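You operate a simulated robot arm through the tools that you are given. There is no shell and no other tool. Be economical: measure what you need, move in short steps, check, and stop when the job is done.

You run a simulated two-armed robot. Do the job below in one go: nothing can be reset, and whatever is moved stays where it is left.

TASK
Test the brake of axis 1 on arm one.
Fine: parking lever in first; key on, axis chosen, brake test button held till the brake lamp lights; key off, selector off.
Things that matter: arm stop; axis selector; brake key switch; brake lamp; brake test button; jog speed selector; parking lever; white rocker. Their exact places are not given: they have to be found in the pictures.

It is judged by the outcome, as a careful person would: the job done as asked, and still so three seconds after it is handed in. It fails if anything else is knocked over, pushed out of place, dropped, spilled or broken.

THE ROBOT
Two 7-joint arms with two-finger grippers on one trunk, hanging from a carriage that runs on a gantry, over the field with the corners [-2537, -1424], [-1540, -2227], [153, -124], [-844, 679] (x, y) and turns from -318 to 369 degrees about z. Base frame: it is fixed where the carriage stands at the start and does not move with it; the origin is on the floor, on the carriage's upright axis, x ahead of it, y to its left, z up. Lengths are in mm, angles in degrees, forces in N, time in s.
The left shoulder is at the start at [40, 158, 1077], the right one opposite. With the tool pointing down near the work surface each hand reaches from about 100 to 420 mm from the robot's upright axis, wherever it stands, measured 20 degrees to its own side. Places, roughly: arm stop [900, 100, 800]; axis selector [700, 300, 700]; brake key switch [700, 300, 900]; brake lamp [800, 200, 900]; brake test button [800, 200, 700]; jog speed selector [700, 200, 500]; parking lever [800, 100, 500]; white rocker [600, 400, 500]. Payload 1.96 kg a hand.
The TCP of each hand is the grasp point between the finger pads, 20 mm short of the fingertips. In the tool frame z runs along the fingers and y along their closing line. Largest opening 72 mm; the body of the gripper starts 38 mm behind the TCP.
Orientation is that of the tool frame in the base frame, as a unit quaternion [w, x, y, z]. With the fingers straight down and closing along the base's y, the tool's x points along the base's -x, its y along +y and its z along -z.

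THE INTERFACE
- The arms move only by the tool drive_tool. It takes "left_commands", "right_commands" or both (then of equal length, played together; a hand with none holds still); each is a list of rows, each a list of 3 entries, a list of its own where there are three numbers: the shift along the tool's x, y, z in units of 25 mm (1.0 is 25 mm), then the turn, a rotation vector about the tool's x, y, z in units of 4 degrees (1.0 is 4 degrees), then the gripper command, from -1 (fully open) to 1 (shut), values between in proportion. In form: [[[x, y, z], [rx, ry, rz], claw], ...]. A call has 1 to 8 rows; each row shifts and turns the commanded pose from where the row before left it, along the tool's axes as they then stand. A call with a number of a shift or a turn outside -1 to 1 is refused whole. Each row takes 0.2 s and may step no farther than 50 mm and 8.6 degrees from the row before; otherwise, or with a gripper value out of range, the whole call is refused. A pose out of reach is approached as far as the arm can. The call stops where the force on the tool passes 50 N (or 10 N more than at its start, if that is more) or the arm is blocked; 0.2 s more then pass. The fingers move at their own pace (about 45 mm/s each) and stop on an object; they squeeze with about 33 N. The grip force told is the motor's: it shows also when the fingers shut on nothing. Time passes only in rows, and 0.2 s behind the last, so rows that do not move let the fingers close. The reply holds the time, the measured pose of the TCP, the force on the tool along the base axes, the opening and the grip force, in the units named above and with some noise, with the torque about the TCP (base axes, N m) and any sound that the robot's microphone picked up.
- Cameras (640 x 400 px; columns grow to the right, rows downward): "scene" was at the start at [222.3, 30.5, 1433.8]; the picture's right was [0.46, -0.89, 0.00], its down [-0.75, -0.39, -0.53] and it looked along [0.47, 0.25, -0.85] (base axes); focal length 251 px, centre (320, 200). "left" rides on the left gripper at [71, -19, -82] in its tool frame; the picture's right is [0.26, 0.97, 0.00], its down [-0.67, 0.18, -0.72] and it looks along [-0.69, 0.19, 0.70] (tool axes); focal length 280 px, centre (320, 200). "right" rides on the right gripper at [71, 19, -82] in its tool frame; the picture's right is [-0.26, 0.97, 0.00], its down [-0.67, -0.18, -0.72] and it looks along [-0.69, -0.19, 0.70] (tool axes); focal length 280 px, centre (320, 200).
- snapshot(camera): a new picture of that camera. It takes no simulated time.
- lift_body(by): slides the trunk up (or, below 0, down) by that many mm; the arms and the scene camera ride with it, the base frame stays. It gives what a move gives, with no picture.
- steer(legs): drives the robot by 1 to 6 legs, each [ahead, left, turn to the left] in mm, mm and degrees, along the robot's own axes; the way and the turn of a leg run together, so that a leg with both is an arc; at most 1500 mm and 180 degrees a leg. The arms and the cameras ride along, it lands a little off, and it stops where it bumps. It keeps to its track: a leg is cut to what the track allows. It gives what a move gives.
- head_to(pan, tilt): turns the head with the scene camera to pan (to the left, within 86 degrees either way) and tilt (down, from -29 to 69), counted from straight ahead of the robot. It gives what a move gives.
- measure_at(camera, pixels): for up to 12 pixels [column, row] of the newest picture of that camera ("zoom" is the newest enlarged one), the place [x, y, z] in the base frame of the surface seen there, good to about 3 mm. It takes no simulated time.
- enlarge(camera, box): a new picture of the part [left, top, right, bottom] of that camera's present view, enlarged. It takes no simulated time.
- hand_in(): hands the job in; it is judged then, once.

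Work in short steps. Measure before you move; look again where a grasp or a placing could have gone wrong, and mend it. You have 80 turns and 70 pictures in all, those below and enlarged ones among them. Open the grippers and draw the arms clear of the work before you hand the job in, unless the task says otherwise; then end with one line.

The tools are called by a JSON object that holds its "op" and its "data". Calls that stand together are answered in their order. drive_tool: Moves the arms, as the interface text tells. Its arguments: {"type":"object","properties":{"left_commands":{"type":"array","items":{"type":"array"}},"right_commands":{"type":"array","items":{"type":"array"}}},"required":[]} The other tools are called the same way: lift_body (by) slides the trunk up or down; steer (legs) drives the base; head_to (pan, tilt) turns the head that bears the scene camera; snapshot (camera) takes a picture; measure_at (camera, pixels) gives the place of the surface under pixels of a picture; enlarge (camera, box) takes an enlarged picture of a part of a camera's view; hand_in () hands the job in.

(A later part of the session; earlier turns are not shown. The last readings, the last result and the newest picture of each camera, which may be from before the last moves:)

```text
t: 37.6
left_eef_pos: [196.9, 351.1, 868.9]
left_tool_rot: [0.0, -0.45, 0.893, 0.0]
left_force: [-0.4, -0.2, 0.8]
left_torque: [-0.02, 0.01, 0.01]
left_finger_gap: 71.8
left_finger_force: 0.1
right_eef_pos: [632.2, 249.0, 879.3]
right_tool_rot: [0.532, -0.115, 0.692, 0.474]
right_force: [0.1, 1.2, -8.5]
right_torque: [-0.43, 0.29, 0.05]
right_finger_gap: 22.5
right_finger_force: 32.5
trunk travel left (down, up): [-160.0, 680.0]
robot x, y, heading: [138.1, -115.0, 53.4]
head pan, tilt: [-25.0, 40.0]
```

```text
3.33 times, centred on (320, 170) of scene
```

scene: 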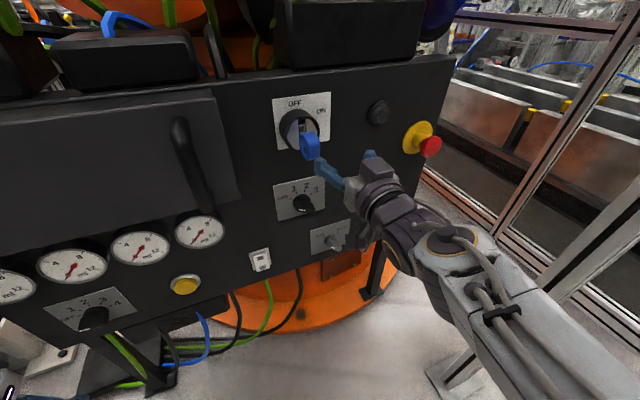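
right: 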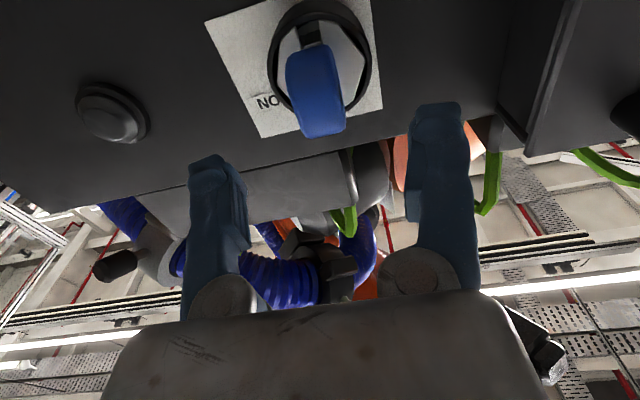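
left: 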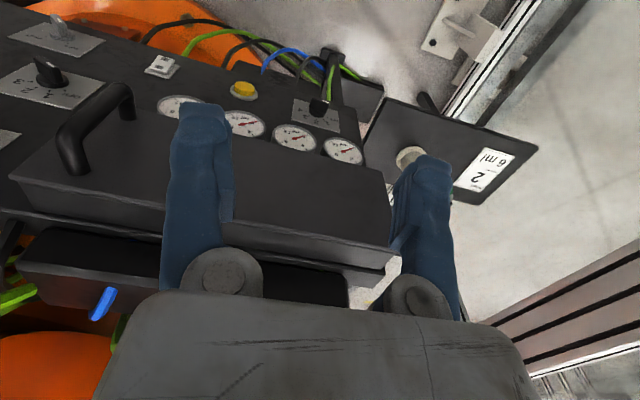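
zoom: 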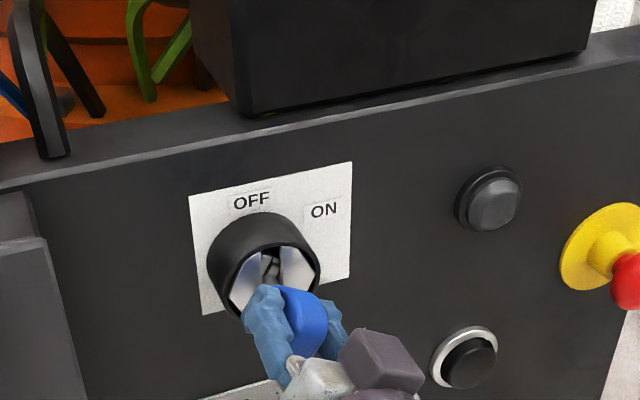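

The slot has turned partly. I continue 24° more.

{"op": "drive_tool", "data": {"right_commands": [[[0, 0, 0], [0, 0, 1], 1], [[0, 0, 0], [0, 0, 1], 1], [[0, 0, 0], [0, 0, 1], 1], [[0, 0, 0], [0, 0, 1], 1], [[0, 0, 0], [0, 0, 1], 1], [[0, 0, 0], [0, 0, 1], 1]]}}

{"op": "enlarge", "data": {"camera": "scene", "box": [240, 110, 400, 230]}}

```text
t: 39.0
left_eef_pos: [196.8, 351.1, 868.7]
left_tool_rot: [0.0, -0.45, 0.893, 0.0]
left_force: [0.2, -0.7, -0.1]
left_torque: [0.04, 0.01, -0.01]
left_finger_gap: 72.0
left_finger_force: 0.0
right_eef_pos: [632.2, 249.7, 880.0]
right_tool_rot: [0.42, 0.032, 0.701, 0.576]
right_force: [-1.7, -0.2, -3.0]
right_torque: [-0.18, 0.12, 0.06]
right_finger_gap: 22.5
right_finger_force: 33.6
trunk travel left (down, up): [-160.0, 680.0]
robot x, y, heading: [139.3, -112.1, 53.6]
head pan, tilt: [-25.0, 40.0]
```

```text
3.33 times, centred on (320, 170) of scene
```

zoom: 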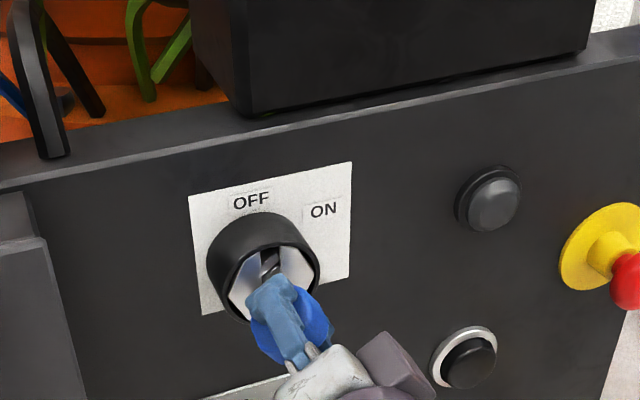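

Rolled 56° with torque dropping (detent passed?). I probe 8° further for the end stop.

{"op": "drive_tool", "data": {"right_commands": [[[0, 0, 0], [0, 0, 1], 1], [[0, 0, 0], [0, 0, 1], 1], [[0, 0, 0], [0, 0, 0], 1]]}}

```text
t: 39.8
left_eef_pos: [196.7, 350.4, 867.7]
left_tool_rot: [0.0, -0.45, 0.893, 0.0]
left_force: [0.2, 0.3, 0.3]
left_torque: [-0.03, 0.01, -0.05]
left_finger_gap: 71.9
left_finger_force: 0.1
right_eef_pos: [632.0, 249.6, 879.4]
right_tool_rot: [0.38, 0.08, 0.697, 0.603]
right_force: [-0.3, -1.6, -2.2]
right_torque: [-0.15, 0.05, 0.04]
right_finger_gap: 22.7
right_finger_force: 33.0
trunk travel left (down, up): [-160.0, 680.0]
robot x, y, heading: [139.2, -111.4, 53.5]
head pan, tilt: [-25.0, 40.0]
```

No stop yet (64°). I continue in steps up to ~84°.

{"op": "drive_tool", "data": {"right_commands": [[[0, 0, 0], [0, 0, 1], 1], [[0, 0, 0], [0, 0, 1], 1], [[0, 0, 0], [0, 0, 1], 1], [[0, 0, 0], [0, 0, 0], 1]]}}

{"op": "enlarge", "data": {"camera": "scene", "box": [260, 130, 340, 200]}}

```text
t: 40.8
left_eef_pos: [197.2, 350.3, 868.0]
left_tool_rot: [0.0, -0.45, 0.893, 0.001]
left_force: [-0.3, 1.7, 0.0]
left_torque: [0.0, 0.01, 0.03]
left_finger_gap: 72.1
left_finger_force: 0.0
right_eef_pos: [633.4, 249.6, 879.9]
right_tool_rot: [0.315, 0.152, 0.685, 0.639]
right_force: [-1.6, -5.1, -1.8]
right_torque: [-0.51, -0.53, 0.12]
right_finger_gap: 23.2
right_finger_force: 32.8
trunk travel left (down, up): [-160.0, 680.0]
robot x, y, heading: [141.8, -111.9, 53.4]
head pan, tilt: [-25.0, 40.0]
```

```text
5.71 times, centred on (300, 165) of scene
```

zoom: 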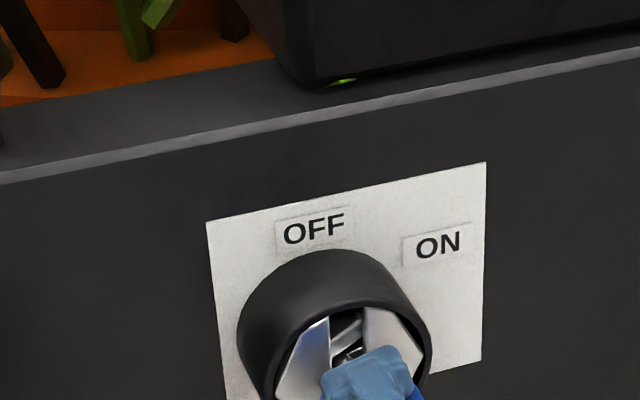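

Now there's an axial torque of ~0.73 N·m: the ON stop. I back off 8°, open and retreat to look.

{"op": "drive_tool", "data": {"right_commands": [[[0, 0, 0], [0, 0, -1], 1], [[0, 0, 0], [0, 0, -1], 1], [[0, 0, 0], [0, 0, 0], -0.2], [[0, 0, 0], [0, 0, 0], -1], [[0, 0, 0], [0, 0, 0], -1], [[0, 0, -0.9], [0, 0, 0], -1], [[0, 0, -1], [0, 0, 0], -1], [[0, 0, -1], [0, 0, 0], -1]]}}

{"op": "enlarge", "data": {"camera": "scene", "box": [250, 120, 370, 210]}}

{"op": "snapshot", "data": {"camera": "right"}}

```text
t: 42.6
left_eef_pos: [196.3, 352.5, 867.9]
left_tool_rot: [0.0, -0.45, 0.893, -0.001]
left_force: [0.2, 0.1, 0.6]
left_torque: [0.01, 0.02, 0.02]
left_finger_gap: 71.8
left_finger_force: 0.0
right_eef_pos: [586.7, 192.2, 879.3]
right_tool_rot: [0.358, 0.103, 0.693, 0.617]
right_force: [-1.1, -0.6, -0.8]
right_torque: [-0.05, 0.02, -0.02]
right_finger_gap: 71.7
right_finger_force: 0.1
trunk travel left (down, up): [-160.0, 680.0]
robot x, y, heading: [140.2, -110.2, 53.4]
head pan, tilt: [-25.0, 40.0]
```

```text
4.44 times, centred on (310, 165) of scene
```

zoom: 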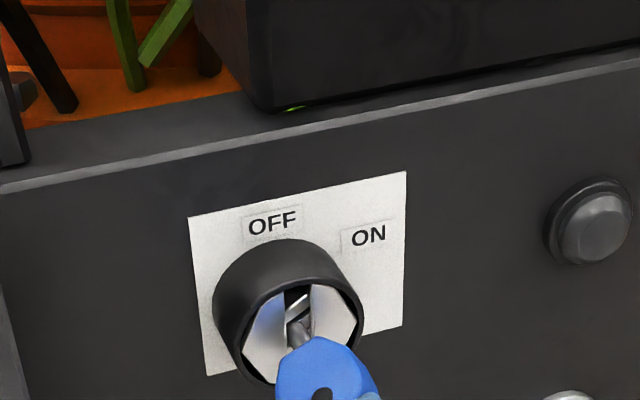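

```text
36 pictures are left
```

right: 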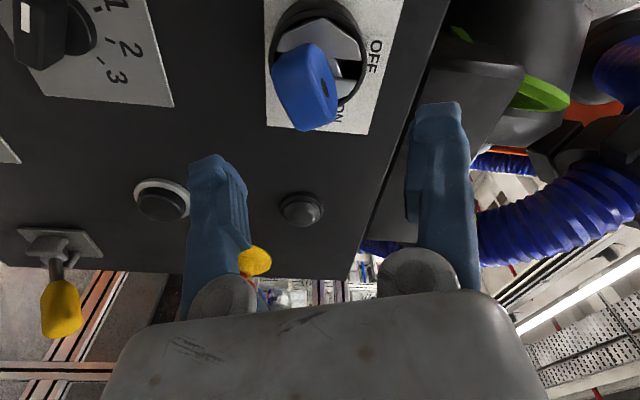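

The key stays turned to ON (blade ~65°). Now I unroll the hand to 0° and shift it right and down so the axis selector can be seen.

{"op": "drive_tool", "data": {"right_commands": [[[0, 0, -0.5], [0, 0, -1], -1], [[0, 0, -0.5], [0, 0, -1], -1], [[0, 0, 0], [0, 0, -1], -1], [[0, 0, 0], [0, 0, -1], -1], [[0, 0, 0], [0, 0, -1], -1], [[0, 0, 0], [0, 0, -1], -1], [[0, 0, 0], [0, 0, -1], -1], [[0, 0, 0], [0, 0, -1], -1]]}}

{"op": "drive_tool", "data": {"right_commands": [[[0, 0, 0], [0, 0, -1], -1], [[0, 0, 0], [0, 0, -1], -1], [[0, 0, 0], [0, 0, -1], -1], [[0, 0, 0], [0, 0, -1], -1], [[0, 0, 0], [0, 0, -1], -1], [[0, 0, 0], [0, 0, -1], -1], [[0, 0, 0], [0, 0, -1], -1], [[0, 0, 0], [0, 0, -1], -1]]}}

{"op": "drive_tool", "data": {"right_commands": [[[1, -1, 0], [0, 0, 0], -1], [[1, -1, 0], [0, 0, 0], -1], [[1, -1, 0], [0, 0, 0], -1], [[1, -1, 0], [0, 0, 0], -1]]}}

{"op": "enlarge", "data": {"camera": "scene", "box": [250, 130, 370, 250]}}

{"op": "snapshot", "data": {"camera": "right"}}

```text
t: 44.4
left_eef_pos: [196.7, 351.7, 867.3]
left_tool_rot: [0.0, -0.45, 0.893, 0.0]
left_force: [0.1, 0.5, -0.2]
left_torque: [0.02, -0.03, 0.0]
left_finger_gap: 72.2
left_finger_force: 0.0
right_eef_pos: [571.0, 172.7, 877.8]
right_tool_rot: [0.515, -0.092, 0.696, 0.493]
right_force: [0.4, 0.1, -0.8]
right_torque: [-0.02, 0.02, 0.0]
right_finger_gap: 71.8
right_finger_force: 0.1
trunk travel left (down, up): [-160.0, 680.0]
robot x, y, heading: [140.0, -110.1, 53.7]
head pan, tilt: [-25.0, 40.0]
```

```text
t: 46.2
left_eef_pos: [196.6, 352.4, 868.6]
left_tool_rot: [0.001, -0.45, 0.893, 0.0]
left_force: [0.2, -0.1, 0.0]
left_torque: [0.01, 0.03, 0.03]
left_finger_gap: 72.2
left_finger_force: 0.0
right_eef_pos: [572.7, 172.9, 877.7]
right_tool_rot: [0.631, -0.279, 0.643, 0.332]
right_force: [0.3, -0.2, -0.5]
right_torque: [-0.02, -0.01, 0.0]
right_finger_gap: 72.2
right_finger_force: 0.1
trunk travel left (down, up): [-160.0, 680.0]
robot x, y, heading: [139.3, -110.7, 53.7]
head pan, tilt: [-25.0, 40.0]
```

```text
t: 47.2
left_eef_pos: [197.6, 351.3, 867.1]
left_tool_rot: [0.0, -0.45, 0.893, 0.0]
left_force: [0.5, 0.6, 0.3]
left_torque: [-0.03, -0.01, 0.02]
left_finger_gap: 72.2
left_finger_force: 0.0
right_eef_pos: [646.3, 113.9, 771.1]
right_tool_rot: [0.631, -0.279, 0.643, 0.332]
right_force: [0.0, -0.6, 0.0]
right_torque: [0.0, 0.01, 0.03]
right_finger_gap: 71.9
right_finger_force: 0.0
trunk travel left (down, up): [-160.0, 680.0]
robot x, y, heading: [139.2, -112.0, 53.5]
head pan, tilt: [-25.0, 40.0]
```

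```text
3.33 times, centred on (310, 190) of scene
```

zoom: 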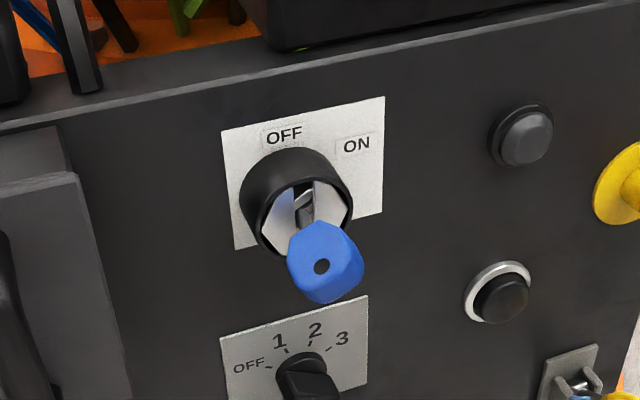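

```text
34 pictures are left
```

right: 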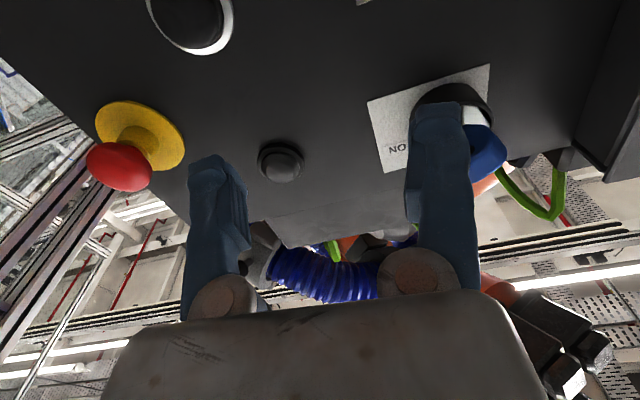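

Key ON confirmed. Now a closer view of the axis selector.

{"op": "enlarge", "data": {"camera": "scene", "box": [280, 215, 370, 275]}}

{"op": "measure_at", "data": {"camera": "zoom", "pixels": [[85, 60], [150, 45], [215, 30], [320, 60], [120, 130], [160, 90], [200, 140], [240, 120], [260, 160], [200, 200], [240, 200], [170, 170]]}}

```text
6.67 times, centred on (325, 245) of scene
```

zoom: 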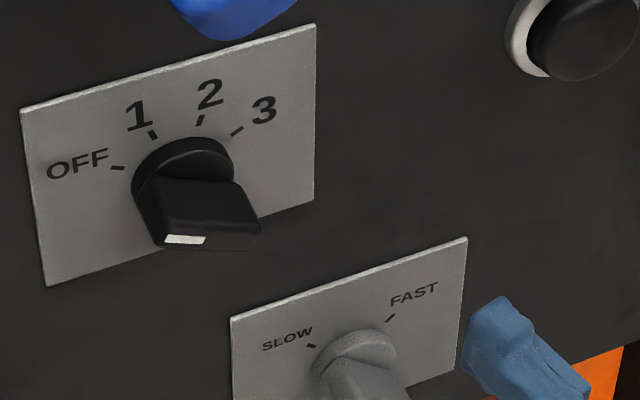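

```text
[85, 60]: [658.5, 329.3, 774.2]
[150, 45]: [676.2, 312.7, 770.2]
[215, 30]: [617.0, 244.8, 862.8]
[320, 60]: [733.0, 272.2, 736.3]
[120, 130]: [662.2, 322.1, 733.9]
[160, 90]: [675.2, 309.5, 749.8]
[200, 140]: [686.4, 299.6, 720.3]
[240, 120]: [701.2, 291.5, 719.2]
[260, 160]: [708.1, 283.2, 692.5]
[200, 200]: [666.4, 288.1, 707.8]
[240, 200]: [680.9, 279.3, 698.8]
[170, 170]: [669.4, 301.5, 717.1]
```

I measure the ticks and bar ends for angles.

{"op": "measure_at", "data": {"camera": "zoom", "pixels": [[118, 168], [153, 135], [200, 120], [237, 131], [165, 240], [205, 240], [255, 240], [160, 215], [258, 222], [150, 190], [240, 188], [136, 190]]}}

```text
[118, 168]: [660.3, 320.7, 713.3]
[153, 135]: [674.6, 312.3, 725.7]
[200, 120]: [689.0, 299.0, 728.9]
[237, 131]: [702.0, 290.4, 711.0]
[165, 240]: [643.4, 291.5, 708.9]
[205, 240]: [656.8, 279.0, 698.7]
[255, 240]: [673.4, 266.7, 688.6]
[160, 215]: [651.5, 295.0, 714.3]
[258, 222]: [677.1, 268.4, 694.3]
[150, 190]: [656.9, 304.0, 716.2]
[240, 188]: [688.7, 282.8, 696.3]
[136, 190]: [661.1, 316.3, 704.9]
```

Ticks fit centre (s≈338, z≈701) with OFF at −67.5° and 1 at −22.5°; the bar points at OFF. I roll the hand to −67.5° so the fingers will close across the bar.

{"op": "drive_tool", "data": {"right_commands": [[[0, 0, 0], [0, 0, -1], -1], [[0, 0, 0], [0, 0, -1], -1], [[0, 0, 0], [0, 0, -1], -1], [[0, 0, 0], [0, 0, -1], -1], [[0, 0, 0], [0, 0, -1], -1], [[0, 0, 0], [0, 0, -1], -1], [[0, 0, 0], [0, 0, -1], -1], [[0, 0, 0], [0, 0, -1], -1]]}}

{"op": "drive_tool", "data": {"right_commands": [[[0, 0, 0], [0, 0, -1], -1], [[0, 0, 0], [0, 0, -1], -1], [[0, 0, 0], [0, 0, -1], -1], [[0, 0, 0], [0, 0, -1], -1], [[0, 0, 0], [0, 0, -1], -1], [[0, 0, 0], [0, 0, -1], -1], [[0, 0, 0], [0, 0, -1], -1], [[0, 0, 0], [0, 0, -1], -1]]}}

{"op": "drive_tool", "data": {"right_commands": [[[0, 0, 0], [0, 0, -1], -1], [[0, 0, 0], [0, 0, -1], -1], [[0, 0, 0], [0, 0, 0], -1]]}}

```text
t: 49.0
left_eef_pos: [197.4, 352.1, 868.1]
left_tool_rot: [0.0, -0.451, 0.893, 0.0]
left_force: [0.8, 0.0, -0.5]
left_torque: [0.02, 0.0, -0.02]
left_finger_gap: 71.8
left_finger_force: 0.0
right_eef_pos: [645.5, 117.1, 769.2]
right_tool_rot: [0.698, -0.446, 0.541, 0.145]
right_force: [-0.1, 0.0, 0.5]
right_torque: [0.02, -0.01, 0.01]
right_finger_gap: 71.9
right_finger_force: 0.1
trunk travel left (down, up): [-160.0, 680.0]
robot x, y, heading: [139.3, -113.0, 53.7]
head pan, tilt: [-25.0, 40.0]
```

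```text
t: 50.8
left_eef_pos: [196.9, 351.9, 868.0]
left_tool_rot: [0.001, -0.45, 0.893, 0.0]
left_force: [0.3, -0.5, -0.1]
left_torque: [0.01, -0.01, -0.05]
left_finger_gap: 72.1
left_finger_force: 0.2
right_eef_pos: [644.3, 116.1, 770.6]
right_tool_rot: [0.711, -0.578, 0.397, -0.053]
right_force: [0.2, -0.7, -0.7]
right_torque: [0.01, 0.05, 0.03]
right_finger_gap: 72.0
right_finger_force: 0.0
trunk travel left (down, up): [-160.0, 680.0]
robot x, y, heading: [136.6, -109.2, 53.6]
head pan, tilt: [-25.0, 40.0]
```

```text
t: 51.6
left_eef_pos: [197.4, 352.2, 867.0]
left_tool_rot: [-0.001, -0.45, 0.893, 0.0]
left_force: [0.1, 0.6, -0.5]
left_torque: [0.0, 0.01, 0.01]
left_finger_gap: 72.1
left_finger_force: 0.1
right_eef_pos: [644.9, 115.4, 771.5]
right_tool_rot: [0.705, -0.605, 0.355, -0.103]
right_force: [0.5, -0.3, 0.3]
right_torque: [0.03, -0.01, -0.02]
right_finger_gap: 71.9
right_finger_force: 0.1
trunk travel left (down, up): [-160.0, 680.0]
robot x, y, heading: [137.9, -113.8, 53.4]
head pan, tilt: [-25.0, 40.0]
```

Roll is −67.9°. I move to ~110 mm in front of the selector and look.

{"op": "drive_tool", "data": {"right_commands": [[[-0.47, 0.81, 0.5], [0, 0, 0], -1], [[-0.47, 0.81, 0.5], [0, 0, 0], -1], [[-0.47, 0.81, 0.5], [0, 0, 0], -1], [[-0.47, 0.81, 0.5], [0, 0, 0], -1], [[-0.47, 0.81, 0.5], [0, 0, 0], -1], [[0, 0, 0], [0, 0, 0], -1]]}}

{"op": "snapshot", "data": {"camera": "right"}}

{"op": "enlarge", "data": {"camera": "scene", "box": [250, 200, 400, 310]}}

```text
t: 53.0
left_eef_pos: [197.5, 351.4, 868.3]
left_tool_rot: [0.0, -0.45, 0.893, 0.0]
left_force: [-0.5, 0.2, -0.2]
left_torque: [0.02, -0.02, 0.02]
left_finger_gap: 71.9
left_finger_force: 0.1
right_eef_pos: [610.6, 223.4, 702.2]
right_tool_rot: [0.706, -0.604, 0.356, -0.103]
right_force: [-0.5, -0.1, 0.3]
right_torque: [0.01, 0.0, 0.04]
right_finger_gap: 71.8
right_finger_force: 0.1
trunk travel left (down, up): [-160.0, 680.0]
robot x, y, heading: [136.1, -114.0, 53.4]
head pan, tilt: [-25.0, 40.0]
```

```text
32 pictures are left
```

right: 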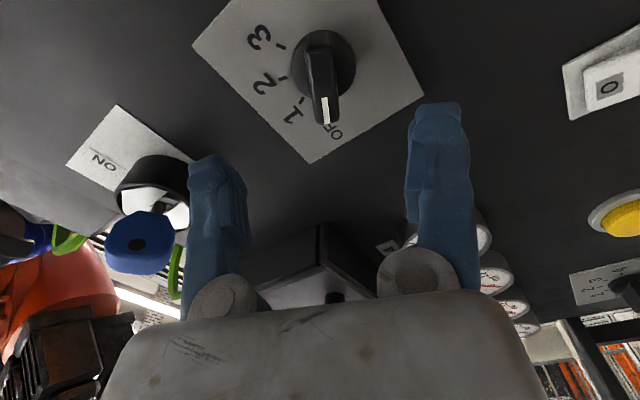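

```text
3.64 times, centred on (325, 255) of scene
```

zoom: 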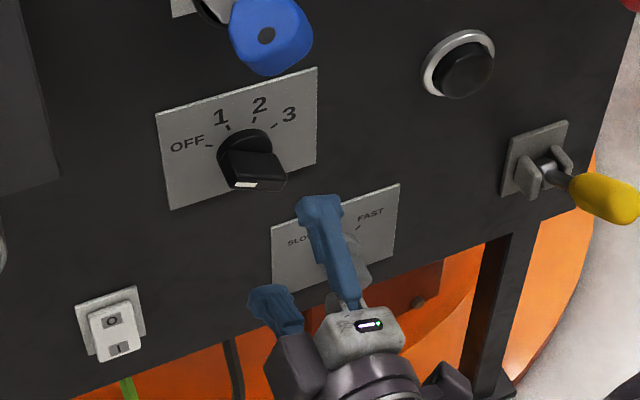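

Well aligned, the bar points to OFF between the fingers. I advance 80 mm and close on the bar.

{"op": "drive_tool", "data": {"right_commands": [[[0.08, 0, 0.8], [0, 0, 0], -1], [[0.08, 0, 0.8], [0, 0, 0], -1], [[0, 0, 0.8], [0, 0, 0], -1], [[0, 0, 0.75], [0, 0, 0], -1], [[0, 0, 0], [0, 0, 0], 1], [[0, 0, 0], [0, 0, 0], 1], [[0, 0, 0], [0, 0, 0], 1], [[0, 0, 0], [0, 0, 0], 1]]}}

{"op": "drive_tool", "data": {"right_commands": [[[0, 0, 0], [0, 0, 0], 1], [[0, 0, 0], [0, 0, 0], 1]]}}

{"op": "snapshot", "data": {"camera": "right"}}

```text
t: 54.8
left_eef_pos: [196.8, 352.6, 868.3]
left_tool_rot: [0.0, -0.45, 0.893, 0.0]
left_force: [-0.8, -0.1, -0.2]
left_torque: [0.02, -0.01, 0.02]
left_finger_gap: 71.7
left_finger_force: 0.1
right_eef_pos: [661.7, 283.3, 699.1]
right_tool_rot: [0.704, -0.606, 0.357, -0.101]
right_force: [2.7, 7.3, -16.8]
right_torque: [-0.02, 0.25, 0.08]
right_finger_gap: 16.9
right_finger_force: 26.5
trunk travel left (down, up): [-160.0, 680.0]
robot x, y, heading: [136.4, -110.6, 53.4]
head pan, tilt: [-25.0, 40.0]
```

```text
t: 55.4
left_eef_pos: [196.5, 352.8, 869.2]
left_tool_rot: [0.001, -0.45, 0.893, 0.001]
left_force: [0.2, 0.0, -0.4]
left_torque: [0.03, -0.02, -0.01]
left_finger_gap: 71.9
left_finger_force: 0.0
right_eef_pos: [662.7, 282.5, 698.9]
right_tool_rot: [0.704, -0.606, 0.358, -0.1]
right_force: [6.3, 11.6, -29.2]
right_torque: [0.07, 0.51, 0.17]
right_finger_gap: 16.5
right_finger_force: 39.9
trunk travel left (down, up): [-160.0, 680.0]
robot x, y, heading: [138.7, -112.3, 53.2]
head pan, tilt: [-25.0, 40.0]
```

```text
30 pictures are left
```

right: 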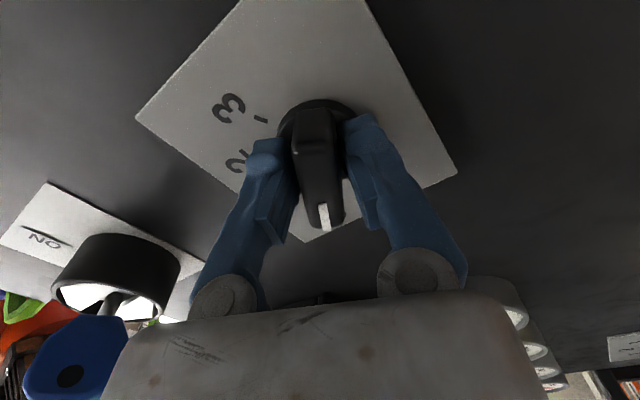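

Gripped (16.5 mm) with a 29 N downward side force, so the axis is a little lower. I relieve 2.5 mm along the closing line, then roll clockwise 24°.

{"op": "drive_tool", "data": {"right_commands": [[[0, 0.1, 0], [0, 0, 0], 1], [[0, 0, 0], [0, 0, 1], 1], [[0, 0, 0], [0, 0, 1], 1], [[0, 0, 0], [0, 0, 1], 1], [[0, 0, 0], [0, 0, 1], 1], [[0, 0, 0], [0, 0, 1], 1], [[0, 0, 0], [0, 0, 1], 1], [[0, 0, 0], [0, 0, 0], 1]]}}

{"op": "snapshot", "data": {"camera": "right"}}

```text
t: 57.2
left_eef_pos: [196.0, 352.7, 868.7]
left_tool_rot: [-0.001, -0.45, 0.893, 0.0]
left_force: [0.8, 0.0, -0.2]
left_torque: [0.01, 0.01, -0.01]
left_finger_gap: 71.9
left_finger_force: 0.0
right_eef_pos: [661.5, 282.4, 697.7]
right_tool_rot: [0.71, -0.518, 0.475, 0.047]
right_force: [-1.9, 2.9, -12.9]
right_torque: [-0.1, 0.06, 0.12]
right_finger_gap: 15.4
right_finger_force: 40.2
trunk travel left (down, up): [-160.0, 680.0]
robot x, y, heading: [137.2, -111.0, 53.6]
head pan, tilt: [-25.0, 40.0]
```

```text
29 pictures are left
```

right: 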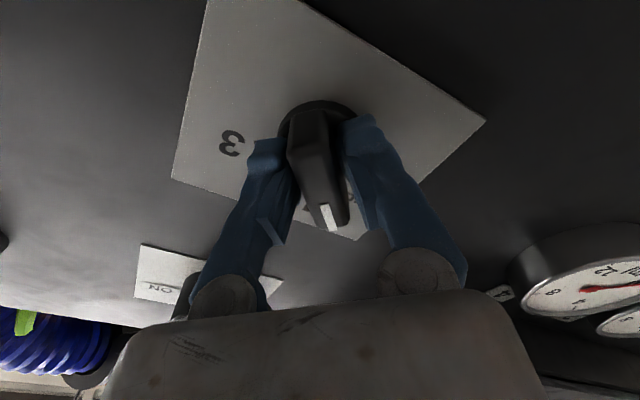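

The knob follows with slight lag. I roll 24° more toward 1 (−20°).

{"op": "drive_tool", "data": {"right_commands": [[[0, 0, 0], [0, 0, 1], 1], [[0, 0, 0], [0, 0, 1], 1], [[0, 0, 0], [0, 0, 1], 1], [[0, 0, 0], [0, 0, 1], 1], [[0, 0, 0], [0, 0, 1], 1], [[0, 0, 0], [0, 0, 1], 1], [[0, 0, 0], [0, 0, 0], 1]]}}

{"op": "snapshot", "data": {"camera": "right"}}

{"op": "enlarge", "data": {"camera": "scene", "box": [270, 200, 360, 270]}}

```text
t: 58.8
left_eef_pos: [196.0, 351.8, 868.4]
left_tool_rot: [-0.001, -0.45, 0.893, 0.001]
left_force: [-0.9, -0.5, -0.3]
left_torque: [0.0, -0.01, -0.03]
left_finger_gap: 72.0
left_finger_force: 0.1
right_eef_pos: [662.1, 283.8, 698.2]
right_tool_rot: [0.685, -0.407, 0.572, 0.195]
right_force: [-5.2, 1.8, -9.7]
right_torque: [0.16, -0.14, 0.26]
right_finger_gap: 15.3
right_finger_force: 40.2
trunk travel left (down, up): [-160.0, 680.0]
robot x, y, heading: [141.0, -112.0, 53.5]
head pan, tilt: [-25.0, 40.0]
```

```text
28 pictures are left
```

right: 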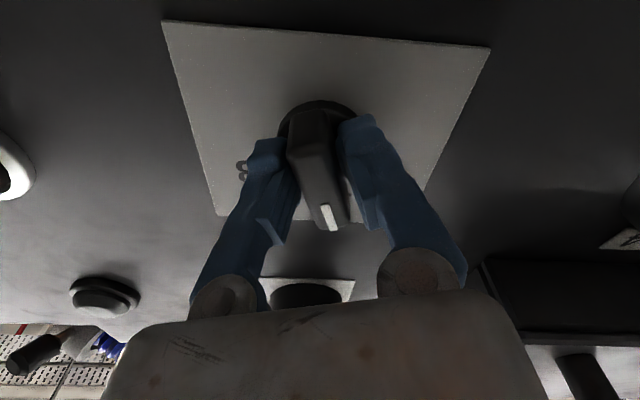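

```text
5.71 times, centred on (315, 235) of scene
```

zoom: 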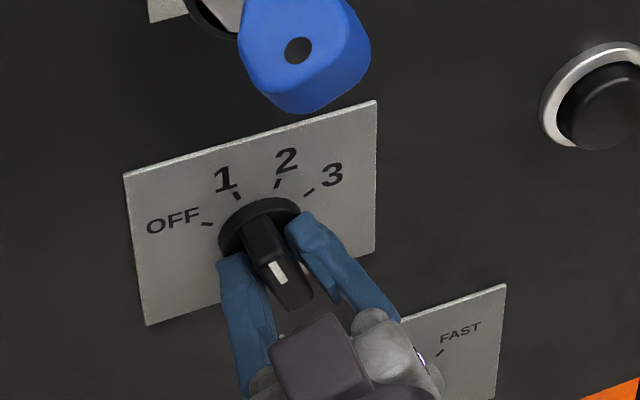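

The bar points near 1. I open, back off 80 mm and check.

{"op": "drive_tool", "data": {"right_commands": [[[0, 0, 0], [0, 0, 0], 0.2], [[0, 0, 0], [0, 0, 0], -1], [[0, 0, 0], [0, 0, 0], -1], [[0, 0, 0], [0, 0, 0], -1], [[0, 0, -0.8], [0, 0, 0], -1], [[0, 0, -1], [0, 0, 0], -1], [[0, 0, -1], [0, 0, 0], -1], [[0, 0, -1], [0, 0, 0], -1]]}}

{"op": "enlarge", "data": {"camera": "scene", "box": [270, 200, 390, 290]}}

{"op": "measure_at", "data": {"camera": "zoom", "pixels": [[485, 70], [465, 80], [510, 75], [490, 100], [480, 40], [440, 90], [500, 50], [470, 60]]}}

```text
t: 60.6
left_eef_pos: [197.8, 351.8, 868.1]
left_tool_rot: [0.0, -0.45, 0.893, 0.0]
left_force: [-0.1, 0.0, 0.2]
left_torque: [0.02, -0.02, 0.0]
left_finger_gap: 72.0
left_finger_force: 0.1
right_eef_pos: [602.9, 207.4, 695.5]
right_tool_rot: [0.686, -0.407, 0.571, 0.193]
right_force: [0.1, 0.1, 0.1]
right_torque: [-0.01, 0.0, 0.01]
right_finger_gap: 72.0
right_finger_force: 0.0
trunk travel left (down, up): [-160.0, 680.0]
robot x, y, heading: [140.2, -111.1, 53.3]
head pan, tilt: [-25.0, 40.0]
```

```text
4.44 times, centred on (330, 245) of scene
```

zoom: 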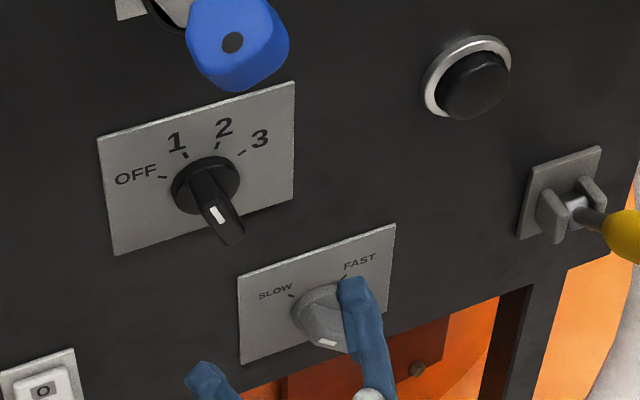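

```text
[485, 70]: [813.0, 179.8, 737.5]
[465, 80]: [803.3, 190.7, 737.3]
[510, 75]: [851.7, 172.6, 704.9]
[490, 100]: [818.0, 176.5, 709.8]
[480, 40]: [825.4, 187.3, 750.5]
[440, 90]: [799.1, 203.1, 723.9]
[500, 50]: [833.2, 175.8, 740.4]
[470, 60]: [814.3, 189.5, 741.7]
```

Selector now at 1. The button's centre is about s=516, z=725, face at d≈18. I unroll to 0°, shut the fingers and move in front of it.

{"op": "drive_tool", "data": {"right_commands": [[[0, 0, 0], [0, 0, 1], 1], [[0, 0, 0], [0, 0, 1], 1], [[0, 0, 0], [0, 0, 1], 1], [[0, 0, 0], [0, 0, 1], 1], [[0, 0, 0], [0, 0, 0.9], 1]]}}

{"op": "drive_tool", "data": {"right_commands": [[[-0.15, -0.89, 0], [0, 0, 0], 1], [[-0.15, -0.89, 0], [0, 0, 0], 1], [[-0.15, -0.89, 0], [0, 0, 0], 1], [[-0.15, -0.89, 0], [0, 0, 0], 1], [[-0.15, -0.89, 0], [0, 0, 0], 1], [[-0.15, -0.89, 0], [0, 0, 0], 1], [[-0.15, -0.89, 0], [0, 0, 0], 1], [[-0.15, -0.89, 0], [0, 0, 0], 1]]}}

{"op": "snapshot", "data": {"camera": "right"}}

{"op": "snapshot", "data": {"camera": "scene"}}

```text
t: 61.8
left_eef_pos: [197.1, 351.3, 867.4]
left_tool_rot: [0.0, -0.45, 0.893, 0.0]
left_force: [0.0, 0.2, 0.4]
left_torque: [-0.01, 0.01, -0.01]
left_finger_gap: 71.9
left_finger_force: 0.1
right_eef_pos: [604.1, 208.8, 697.4]
right_tool_rot: [0.643, -0.304, 0.632, 0.308]
right_force: [0.7, -0.9, 0.5]
right_torque: [0.01, 0.0, 0.03]
right_finger_gap: 0.0
right_finger_force: 26.8
trunk travel left (down, up): [-160.0, 680.0]
robot x, y, heading: [135.8, -112.3, 53.4]
head pan, tilt: [-25.0, 40.0]
```

```text
t: 63.6
left_eef_pos: [197.5, 351.9, 867.7]
left_tool_rot: [0.0, -0.45, 0.893, 0.0]
left_force: [0.5, -0.3, 0.0]
left_torque: [0.0, 0.02, 0.03]
left_finger_gap: 71.6
left_finger_force: 0.1
right_eef_pos: [743.3, 98.1, 726.9]
right_tool_rot: [0.643, -0.305, 0.632, 0.308]
right_force: [-0.6, -1.0, -1.2]
right_torque: [0.02, 0.01, -0.02]
right_finger_gap: 0.2
right_finger_force: 29.6
trunk travel left (down, up): [-160.0, 680.0]
robot x, y, heading: [142.4, -109.7, 53.4]
head pan, tilt: [-25.0, 40.0]
```

```text
25 pictures are left
```

right: 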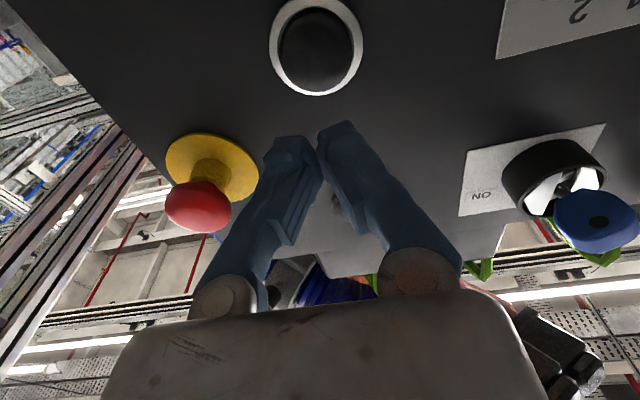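

```text
24 pictures are left
```

scene: 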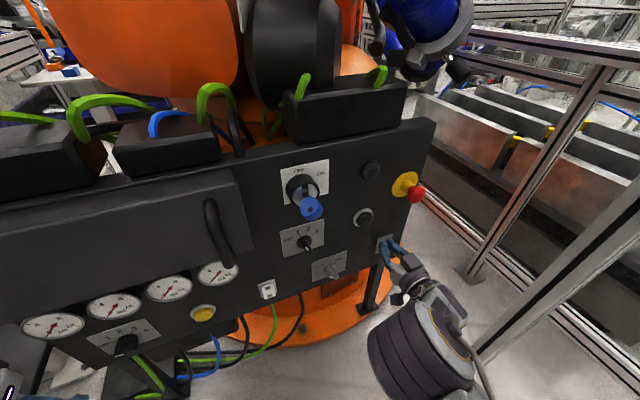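

I measure the button from the hand camera (cap ~316,47).

{"op": "measure_at", "data": {"camera": "right", "pixels": [[316, 47], [273, 47], [360, 45], [316, 92], [300, 60], [330, 30]]}}

```text
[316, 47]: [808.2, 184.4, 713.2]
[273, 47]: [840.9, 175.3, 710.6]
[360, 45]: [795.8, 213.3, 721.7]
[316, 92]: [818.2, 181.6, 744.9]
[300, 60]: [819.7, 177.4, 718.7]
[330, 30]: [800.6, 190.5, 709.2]
```

Centre ≈ s 514, z 722, face d≈18; my tip is at s 516, z 727, d 106. I approach 80 mm, then creep until contact.

{"op": "drive_tool", "data": {"right_commands": [[[0.16, 0.08, 0.8], [0, 0, 0], 1], [[0, 0, 0.8], [0, 0, 0], 1], [[0, 0, 0.8], [0, 0, 0], 1], [[0, 0, 0.8], [0, 0, 0], 1], [[0, 0, 0.15], [0, 0, 0], 1], [[0, 0, 0.1], [0, 0, 0], 1], [[0, 0, 0.1], [0, 0, 0], 1]]}}

{"op": "enlarge", "data": {"camera": "scene", "box": [310, 140, 430, 260]}}

```text
t: 65.2
left_eef_pos: [196.6, 350.8, 868.2]
left_tool_rot: [0.001, -0.45, 0.893, 0.0]
left_force: [-0.3, 0.4, 0.4]
left_torque: [0.02, 0.0, 0.02]
left_finger_gap: 71.8
left_finger_force: 0.1
right_eef_pos: [796.2, 169.1, 725.2]
right_tool_rot: [0.643, -0.305, 0.632, 0.308]
right_force: [0.3, -0.4, 0.1]
right_torque: [0.01, -0.03, 0.01]
right_finger_gap: 0.0
right_finger_force: 29.9
trunk travel left (down, up): [-160.0, 680.0]
robot x, y, heading: [138.4, -112.8, 53.3]
head pan, tilt: [-25.0, 40.0]
```

```text
3.33 times, centred on (370, 200) of scene
```

zoom: 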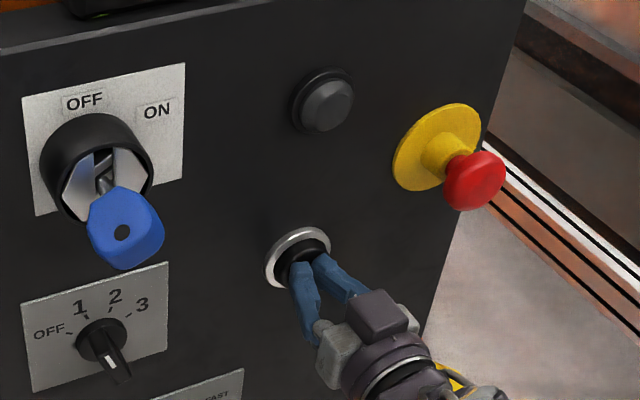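

Tip is just at the cap, no force yet. I press in 2 mm steps.

{"op": "drive_tool", "data": {"right_commands": [[[0, 0, 0.1], [0, 0, 0], 1], [[0, 0, 0.1], [0, 0, 0], 1], [[0, 0, 0.1], [0, 0, 0], 1]]}}

{"op": "enlarge", "data": {"camera": "scene", "box": [310, 140, 430, 260]}}

```text
t: 66.0
left_eef_pos: [194.6, 349.5, 867.0]
left_tool_rot: [-0.001, -0.45, 0.893, -0.001]
left_force: [-0.7, -0.7, -0.1]
left_torque: [0.0, 0.0, -0.01]
left_finger_gap: 72.3
left_finger_force: 0.1
right_eef_pos: [797.9, 173.4, 724.5]
right_tool_rot: [0.643, -0.304, 0.632, 0.307]
right_force: [-5.0, -5.4, 2.4]
right_torque: [0.02, -0.03, -0.01]
right_finger_gap: 6.1
right_finger_force: 29.2
trunk travel left (down, up): [-160.0, 680.0]
robot x, y, heading: [139.4, -110.9, 53.8]
head pan, tilt: [-25.0, 40.0]
heard: click
```

```text
3.33 times, centred on (370, 200) of scene
```

zoom: 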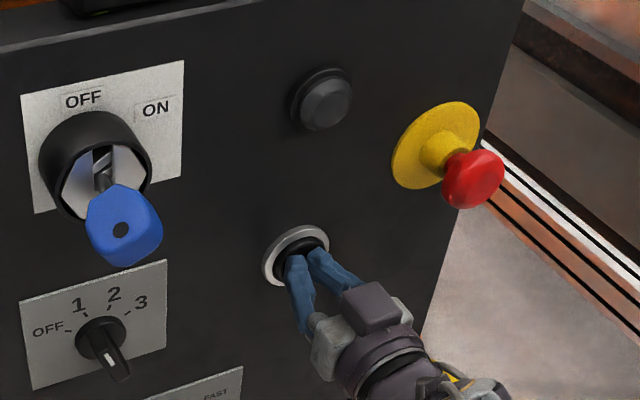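

A click was heard; the button is down. I hold it for a while and look at the lamp.

{"op": "drive_tool", "data": {"right_commands": [[[0, 0, 0.04], [0, 0, 0], 1], [[0, 0, 0], [0, 0, 0], 1], [[0, 0, 0], [0, 0, 0], 1], [[0, 0, 0], [0, 0, 0], 1], [[0, 0, 0], [0, 0, 0], 1], [[0, 0, 0], [0, 0, 0], 1], [[0, 0, 0], [0, 0, 0], 1], [[0, 0, 0], [0, 0, 0], 1]]}}

{"op": "enlarge", "data": {"camera": "scene", "box": [310, 140, 430, 260]}}

```text
t: 67.8
left_eef_pos: [197.2, 349.3, 867.2]
left_tool_rot: [-0.001, -0.45, 0.893, 0.0]
left_force: [0.4, -0.1, 0.0]
left_torque: [0.02, 0.02, -0.02]
left_finger_gap: 72.1
left_finger_force: 0.0
right_eef_pos: [801.1, 174.4, 723.2]
right_tool_rot: [0.642, -0.304, 0.633, 0.306]
right_force: [-4.9, -8.1, 4.1]
right_torque: [0.05, -0.07, -0.03]
right_finger_gap: 6.1
right_finger_force: 29.7
trunk travel left (down, up): [-160.0, 680.0]
robot x, y, heading: [133.9, -114.2, 53.6]
head pan, tilt: [-25.0, 40.0]
```

```text
3.33 times, centred on (370, 200) of scene
```

zoom: 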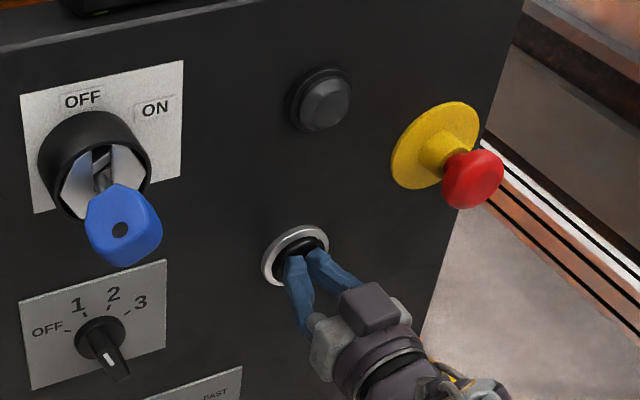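

Lamp is not lit yet after ~2 s. I keep holding.

{"op": "drive_tool", "data": {"right_commands": [[[0, 0, 0], [0, 0, 0], 1], [[0, 0, 0], [0, 0, 0], 1], [[0, 0, 0], [0, 0, 0], 1], [[0, 0, 0], [0, 0, 0], 1], [[0, 0, 0], [0, 0, 0], 1], [[0, 0, 0], [0, 0, 0], 1], [[0, 0, 0], [0, 0, 0], 1], [[0, 0, 0], [0, 0, 0], 1]]}}

{"op": "enlarge", "data": {"camera": "scene", "box": [310, 140, 430, 260]}}

```text
t: 69.6
left_eef_pos: [196.1, 350.1, 868.5]
left_tool_rot: [-0.001, -0.45, 0.893, 0.0]
left_force: [0.2, -0.6, 0.5]
left_torque: [-0.02, 0.04, 0.0]
left_finger_gap: 71.9
left_finger_force: 0.0
right_eef_pos: [800.1, 173.7, 722.9]
right_tool_rot: [0.642, -0.305, 0.633, 0.307]
right_force: [-4.7, -7.7, 1.2]
right_torque: [0.01, -0.01, -0.03]
right_finger_gap: 6.3
right_finger_force: 30.1
trunk travel left (down, up): [-160.0, 680.0]
robot x, y, heading: [135.5, -113.6, 53.6]
head pan, tilt: [-25.0, 40.0]
```

```text
3.33 times, centred on (370, 200) of scene
```

zoom: 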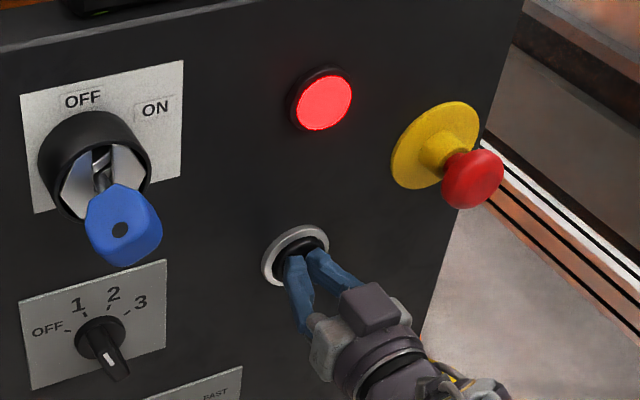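

The brake lamp lights red. I release the button, withdraw, go in front of the key and roll to ~+64°.

{"op": "drive_tool", "data": {"right_commands": [[[0, 0, -1], [0, 0, 0], 1], [[0, 0, -1], [0, 0, 0], 1], [[0, 0, -1], [0, 0, 0], -1], [[0, 0, -1], [0, 0, 0], -1]]}}

{"op": "drive_tool", "data": {"right_commands": [[[-0.79, 0.89, 0], [0, 0, 0], -1], [[-0.79, 0.89, 0], [0, 0, 0], -1], [[-0.79, 0.89, 0], [0, 0, 0], -1], [[-0.79, 0.89, 0], [0, 0, 0], -1], [[-0.79, 0.89, 0], [0, 0, 0], -1], [[-0.79, 0.89, 0], [0, 0, 0], -1], [[-0.79, 0.89, 0], [0, 0, 0], -1], [[-0.79, 0.89, 0], [0, 0, 0], -1]]}}

{"op": "drive_tool", "data": {"right_commands": [[[0, 0, 0], [0, 0, 1], -1], [[0, 0, 0], [0, 0, 1], -1], [[0, 0, 0], [0, 0, 1], -1], [[0, 0, 0], [0, 0, 1], -1], [[0, 0, 0], [0, 0, 1], -1], [[0, 0, 0], [0, 0, 1], -1], [[0, 0, 0], [0, 0, 1], -1], [[0, 0, 0], [0, 0, 1], -1]]}}

{"op": "drive_tool", "data": {"right_commands": [[[0, 0, 0], [0, 0, 1], -1], [[0, 0, 0], [0, 0, 1], -1], [[0, 0, 0], [0, 0, 1], -1], [[0, 0, 0], [0, 0, 1], -1], [[0, 0, 0], [0, 0, 1], -1], [[0, 0, 0], [0, 0, 1], -1], [[0, 0, 0], [0, 0, 1], -1], [[0, 0, 0], [0, 0, 1], -1]]}}

{"op": "snapshot", "data": {"camera": "right"}}

{"op": "enlarge", "data": {"camera": "scene", "box": [260, 130, 430, 260]}}

```text
t: 70.6
left_eef_pos: [196.4, 350.7, 867.1]
left_tool_rot: [0.0, -0.449, 0.894, 0.0]
left_force: [-0.4, -0.4, 0.2]
left_torque: [0.02, 0.01, 0.0]
left_finger_gap: 71.9
left_finger_force: 0.2
right_eef_pos: [737.7, 97.9, 723.2]
right_tool_rot: [0.643, -0.303, 0.633, 0.307]
right_force: [0.5, -0.1, 0.2]
right_torque: [-0.03, 0.01, -0.03]
right_finger_gap: 51.9
right_finger_force: 0.0
trunk travel left (down, up): [-160.0, 680.0]
robot x, y, heading: [140.2, -112.1, 53.5]
head pan, tilt: [-25.0, 40.0]
```

```text
t: 72.4
left_eef_pos: [197.0, 351.6, 866.9]
left_tool_rot: [0.0, -0.45, 0.893, 0.0]
left_force: [-0.4, -0.2, 0.0]
left_torque: [0.01, 0.0, -0.03]
left_finger_gap: 72.2
left_finger_force: 0.0
right_eef_pos: [597.8, 206.8, 882.7]
right_tool_rot: [0.643, -0.303, 0.632, 0.307]
right_force: [-0.5, 0.1, 0.2]
right_torque: [0.01, 0.0, 0.01]
right_finger_gap: 72.0
right_finger_force: 0.1
trunk travel left (down, up): [-160.0, 680.0]
robot x, y, heading: [137.1, -113.8, 53.3]
head pan, tilt: [-25.0, 40.0]
```

```text
t: 74.2
left_eef_pos: [197.3, 351.7, 868.0]
left_tool_rot: [0.0, -0.45, 0.893, 0.0]
left_force: [-0.1, -1.3, 0.3]
left_torque: [0.03, 0.0, 0.03]
left_finger_gap: 72.1
left_finger_force: 0.0
right_eef_pos: [600.8, 207.3, 881.9]
right_tool_rot: [0.533, -0.118, 0.691, 0.474]
right_force: [-1.7, -0.2, -0.5]
right_torque: [-0.01, -0.01, -0.04]
right_finger_gap: 72.2
right_finger_force: 0.1
trunk travel left (down, up): [-160.0, 680.0]
robot x, y, heading: [141.5, -115.1, 53.6]
head pan, tilt: [-25.0, 40.0]
```

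```text
t: 76.0
left_eef_pos: [196.3, 351.7, 868.1]
left_tool_rot: [0.0, -0.45, 0.893, 0.001]
left_force: [0.1, -0.8, -1.0]
left_torque: [-0.01, -0.01, -0.01]
left_finger_gap: 72.0
left_finger_force: 0.0
right_eef_pos: [599.6, 206.2, 880.3]
right_tool_rot: [0.383, 0.077, 0.697, 0.602]
right_force: [0.7, -0.6, 0.2]
right_torque: [0.02, 0.0, 0.0]
right_finger_gap: 71.6
right_finger_force: 0.0
trunk travel left (down, up): [-160.0, 680.0]
robot x, y, heading: [139.4, -112.0, 53.5]
head pan, tilt: [-25.0, 40.0]
```

```text
19 pictures are left
```

right: 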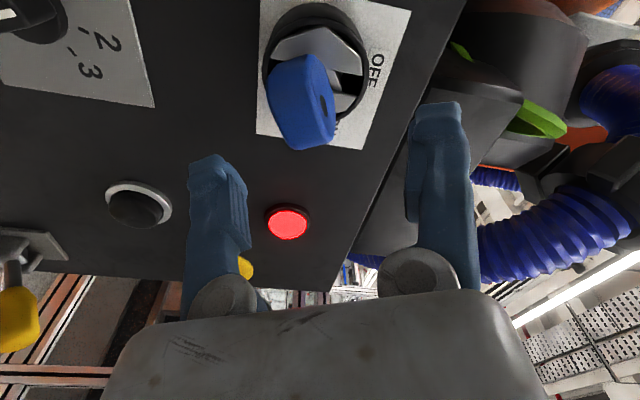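

```text
3.08 times, centred on (345, 195) of scene
```

zoom: 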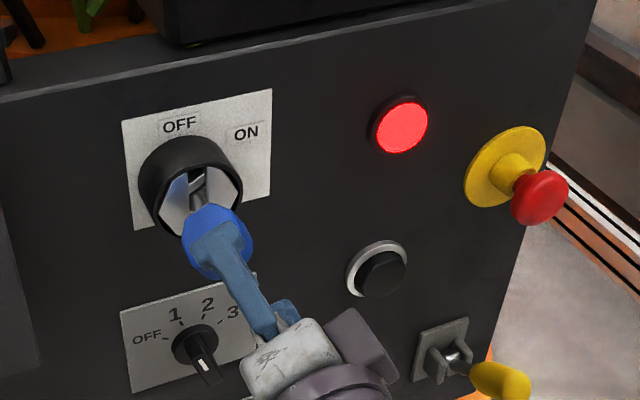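

Lamp stays lit, hand aligned with the key. I advance 58 mm, grip the bow, then turn it back 32°.

{"op": "drive_tool", "data": {"right_commands": [[[0, 0, 0.78], [0, 0, 0], -1], [[0, 0, 0.78], [0, 0, 0], -1], [[0, 0, 0.76], [0, 0, 0], -1], [[0, 0, 0], [0, 0, 0], 1], [[0, 0, 0], [0, 0, 0], 1], [[0, 0, 0], [0, 0, 0], 1], [[0, 0, 0], [0, 0, 0], 1], [[0, 0, 0], [0, 0, 0], 1]]}}

{"op": "drive_tool", "data": {"right_commands": [[[0, 0, 0], [0, 0, -1], 1], [[0, 0, 0], [0, 0, -1], 1], [[0, 0, 0], [0, 0, -1], 1], [[0, 0, 0], [0, 0, -1], 1], [[0, 0, 0], [0, 0, -1], 1], [[0, 0, 0], [0, 0, -1], 1], [[0, 0, 0], [0, 0, -1], 1], [[0, 0, 0], [0, 0, -1], 1]]}}

{"op": "enlarge", "data": {"camera": "scene", "box": [260, 130, 430, 260]}}

```text
t: 77.8
left_eef_pos: [197.6, 351.0, 868.6]
left_tool_rot: [0.0, -0.45, 0.893, 0.0]
left_force: [-1.1, 0.4, -0.1]
left_torque: [-0.01, -0.01, 0.0]
left_finger_gap: 72.1
left_finger_force: 0.0
right_eef_pos: [633.7, 252.3, 881.5]
right_tool_rot: [0.382, 0.077, 0.697, 0.601]
right_force: [0.7, -0.4, -1.0]
right_torque: [-0.05, 0.03, 0.03]
right_finger_gap: 22.5
right_finger_force: 33.4
trunk travel left (down, up): [-160.0, 680.0]
robot x, y, heading: [139.1, -114.0, 53.2]
head pan, tilt: [-25.0, 40.0]
```

```text
t: 79.6
left_eef_pos: [195.9, 352.3, 867.2]
left_tool_rot: [-0.001, -0.451, 0.893, 0.001]
left_force: [0.3, 1.1, 0.3]
left_torque: [-0.03, -0.01, 0.04]
left_finger_gap: 71.9
left_finger_force: 0.0
right_eef_pos: [633.8, 252.8, 881.3]
right_tool_rot: [0.533, -0.118, 0.693, 0.472]
right_force: [-2.2, 5.0, -11.6]
right_torque: [-0.47, 0.46, 0.37]
right_finger_gap: 22.6
right_finger_force: 33.0
trunk travel left (down, up): [-160.0, 680.0]
robot x, y, heading: [141.6, -112.8, 53.6]
head pan, tilt: [-25.0, 40.0]
```

```text
3.08 times, centred on (345, 195) of scene
```

zoom: 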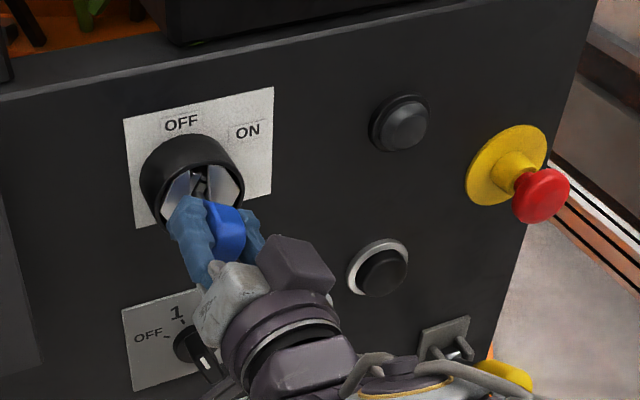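

The key is turning back (lamp out now). I turn the remaining 36°.

{"op": "drive_tool", "data": {"right_commands": [[[0, 0, 0], [0, 0, -1], 1], [[0, 0, 0], [0, 0, -1], 1], [[0, 0, 0], [0, 0, -1], 1], [[0, 0, 0], [0, 0, -1], 1], [[0, 0, 0], [0, 0, -1], 1], [[0, 0, 0], [0, 0, -1], 1], [[0, 0, 0], [0, 0, -1], 1], [[0, 0, 0], [0, 0, -1], 1]]}}

{"op": "drive_tool", "data": {"right_commands": [[[0, 0, 0], [0, 0, -1], 1], [[0, 0, 0], [0, 0, 0], 1]]}}

{"op": "enlarge", "data": {"camera": "scene", "box": [260, 130, 350, 210]}}

```text
t: 81.4
left_eef_pos: [195.7, 351.6, 866.7]
left_tool_rot: [-0.001, -0.449, 0.893, 0.0]
left_force: [-0.3, 0.1, -1.0]
left_torque: [-0.01, 0.02, 0.0]
left_finger_gap: 72.3
left_finger_force: 0.1
right_eef_pos: [634.8, 251.8, 882.0]
right_tool_rot: [0.643, -0.304, 0.632, 0.307]
right_force: [-2.1, 1.9, -13.0]
right_torque: [-0.64, 0.57, 0.16]
right_finger_gap: 22.6
right_finger_force: 33.6
trunk travel left (down, up): [-160.0, 680.0]
robot x, y, heading: [140.2, -115.5, 53.6]
head pan, tilt: [-25.0, 40.0]
```

```text
t: 82.0
left_eef_pos: [196.1, 349.9, 867.7]
left_tool_rot: [-0.002, -0.45, 0.893, 0.0]
left_force: [0.8, -0.4, 0.4]
left_torque: [-0.03, 0.0, 0.0]
left_finger_gap: 72.0
left_finger_force: 0.1
right_eef_pos: [633.1, 250.2, 881.7]
right_tool_rot: [0.653, -0.327, 0.621, 0.284]
right_force: [0.1, 0.5, -13.5]
right_torque: [-0.54, 0.57, 0.03]
right_finger_gap: 22.6
right_finger_force: 33.3
trunk travel left (down, up): [-160.0, 680.0]
robot x, y, heading: [138.3, -112.3, 53.6]
head pan, tilt: [-25.0, 40.0]
```

```text
5.00 times, centred on (305, 170) of scene
```

zoom: 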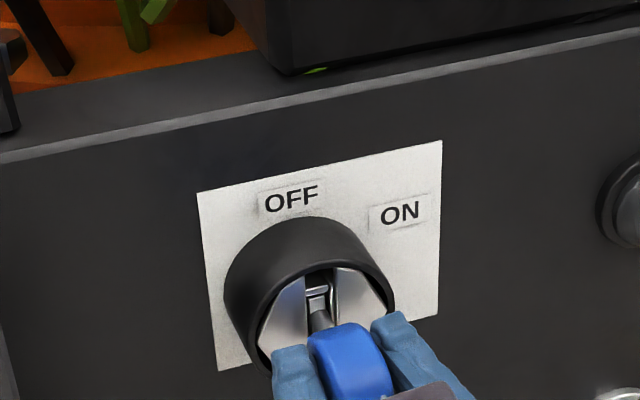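

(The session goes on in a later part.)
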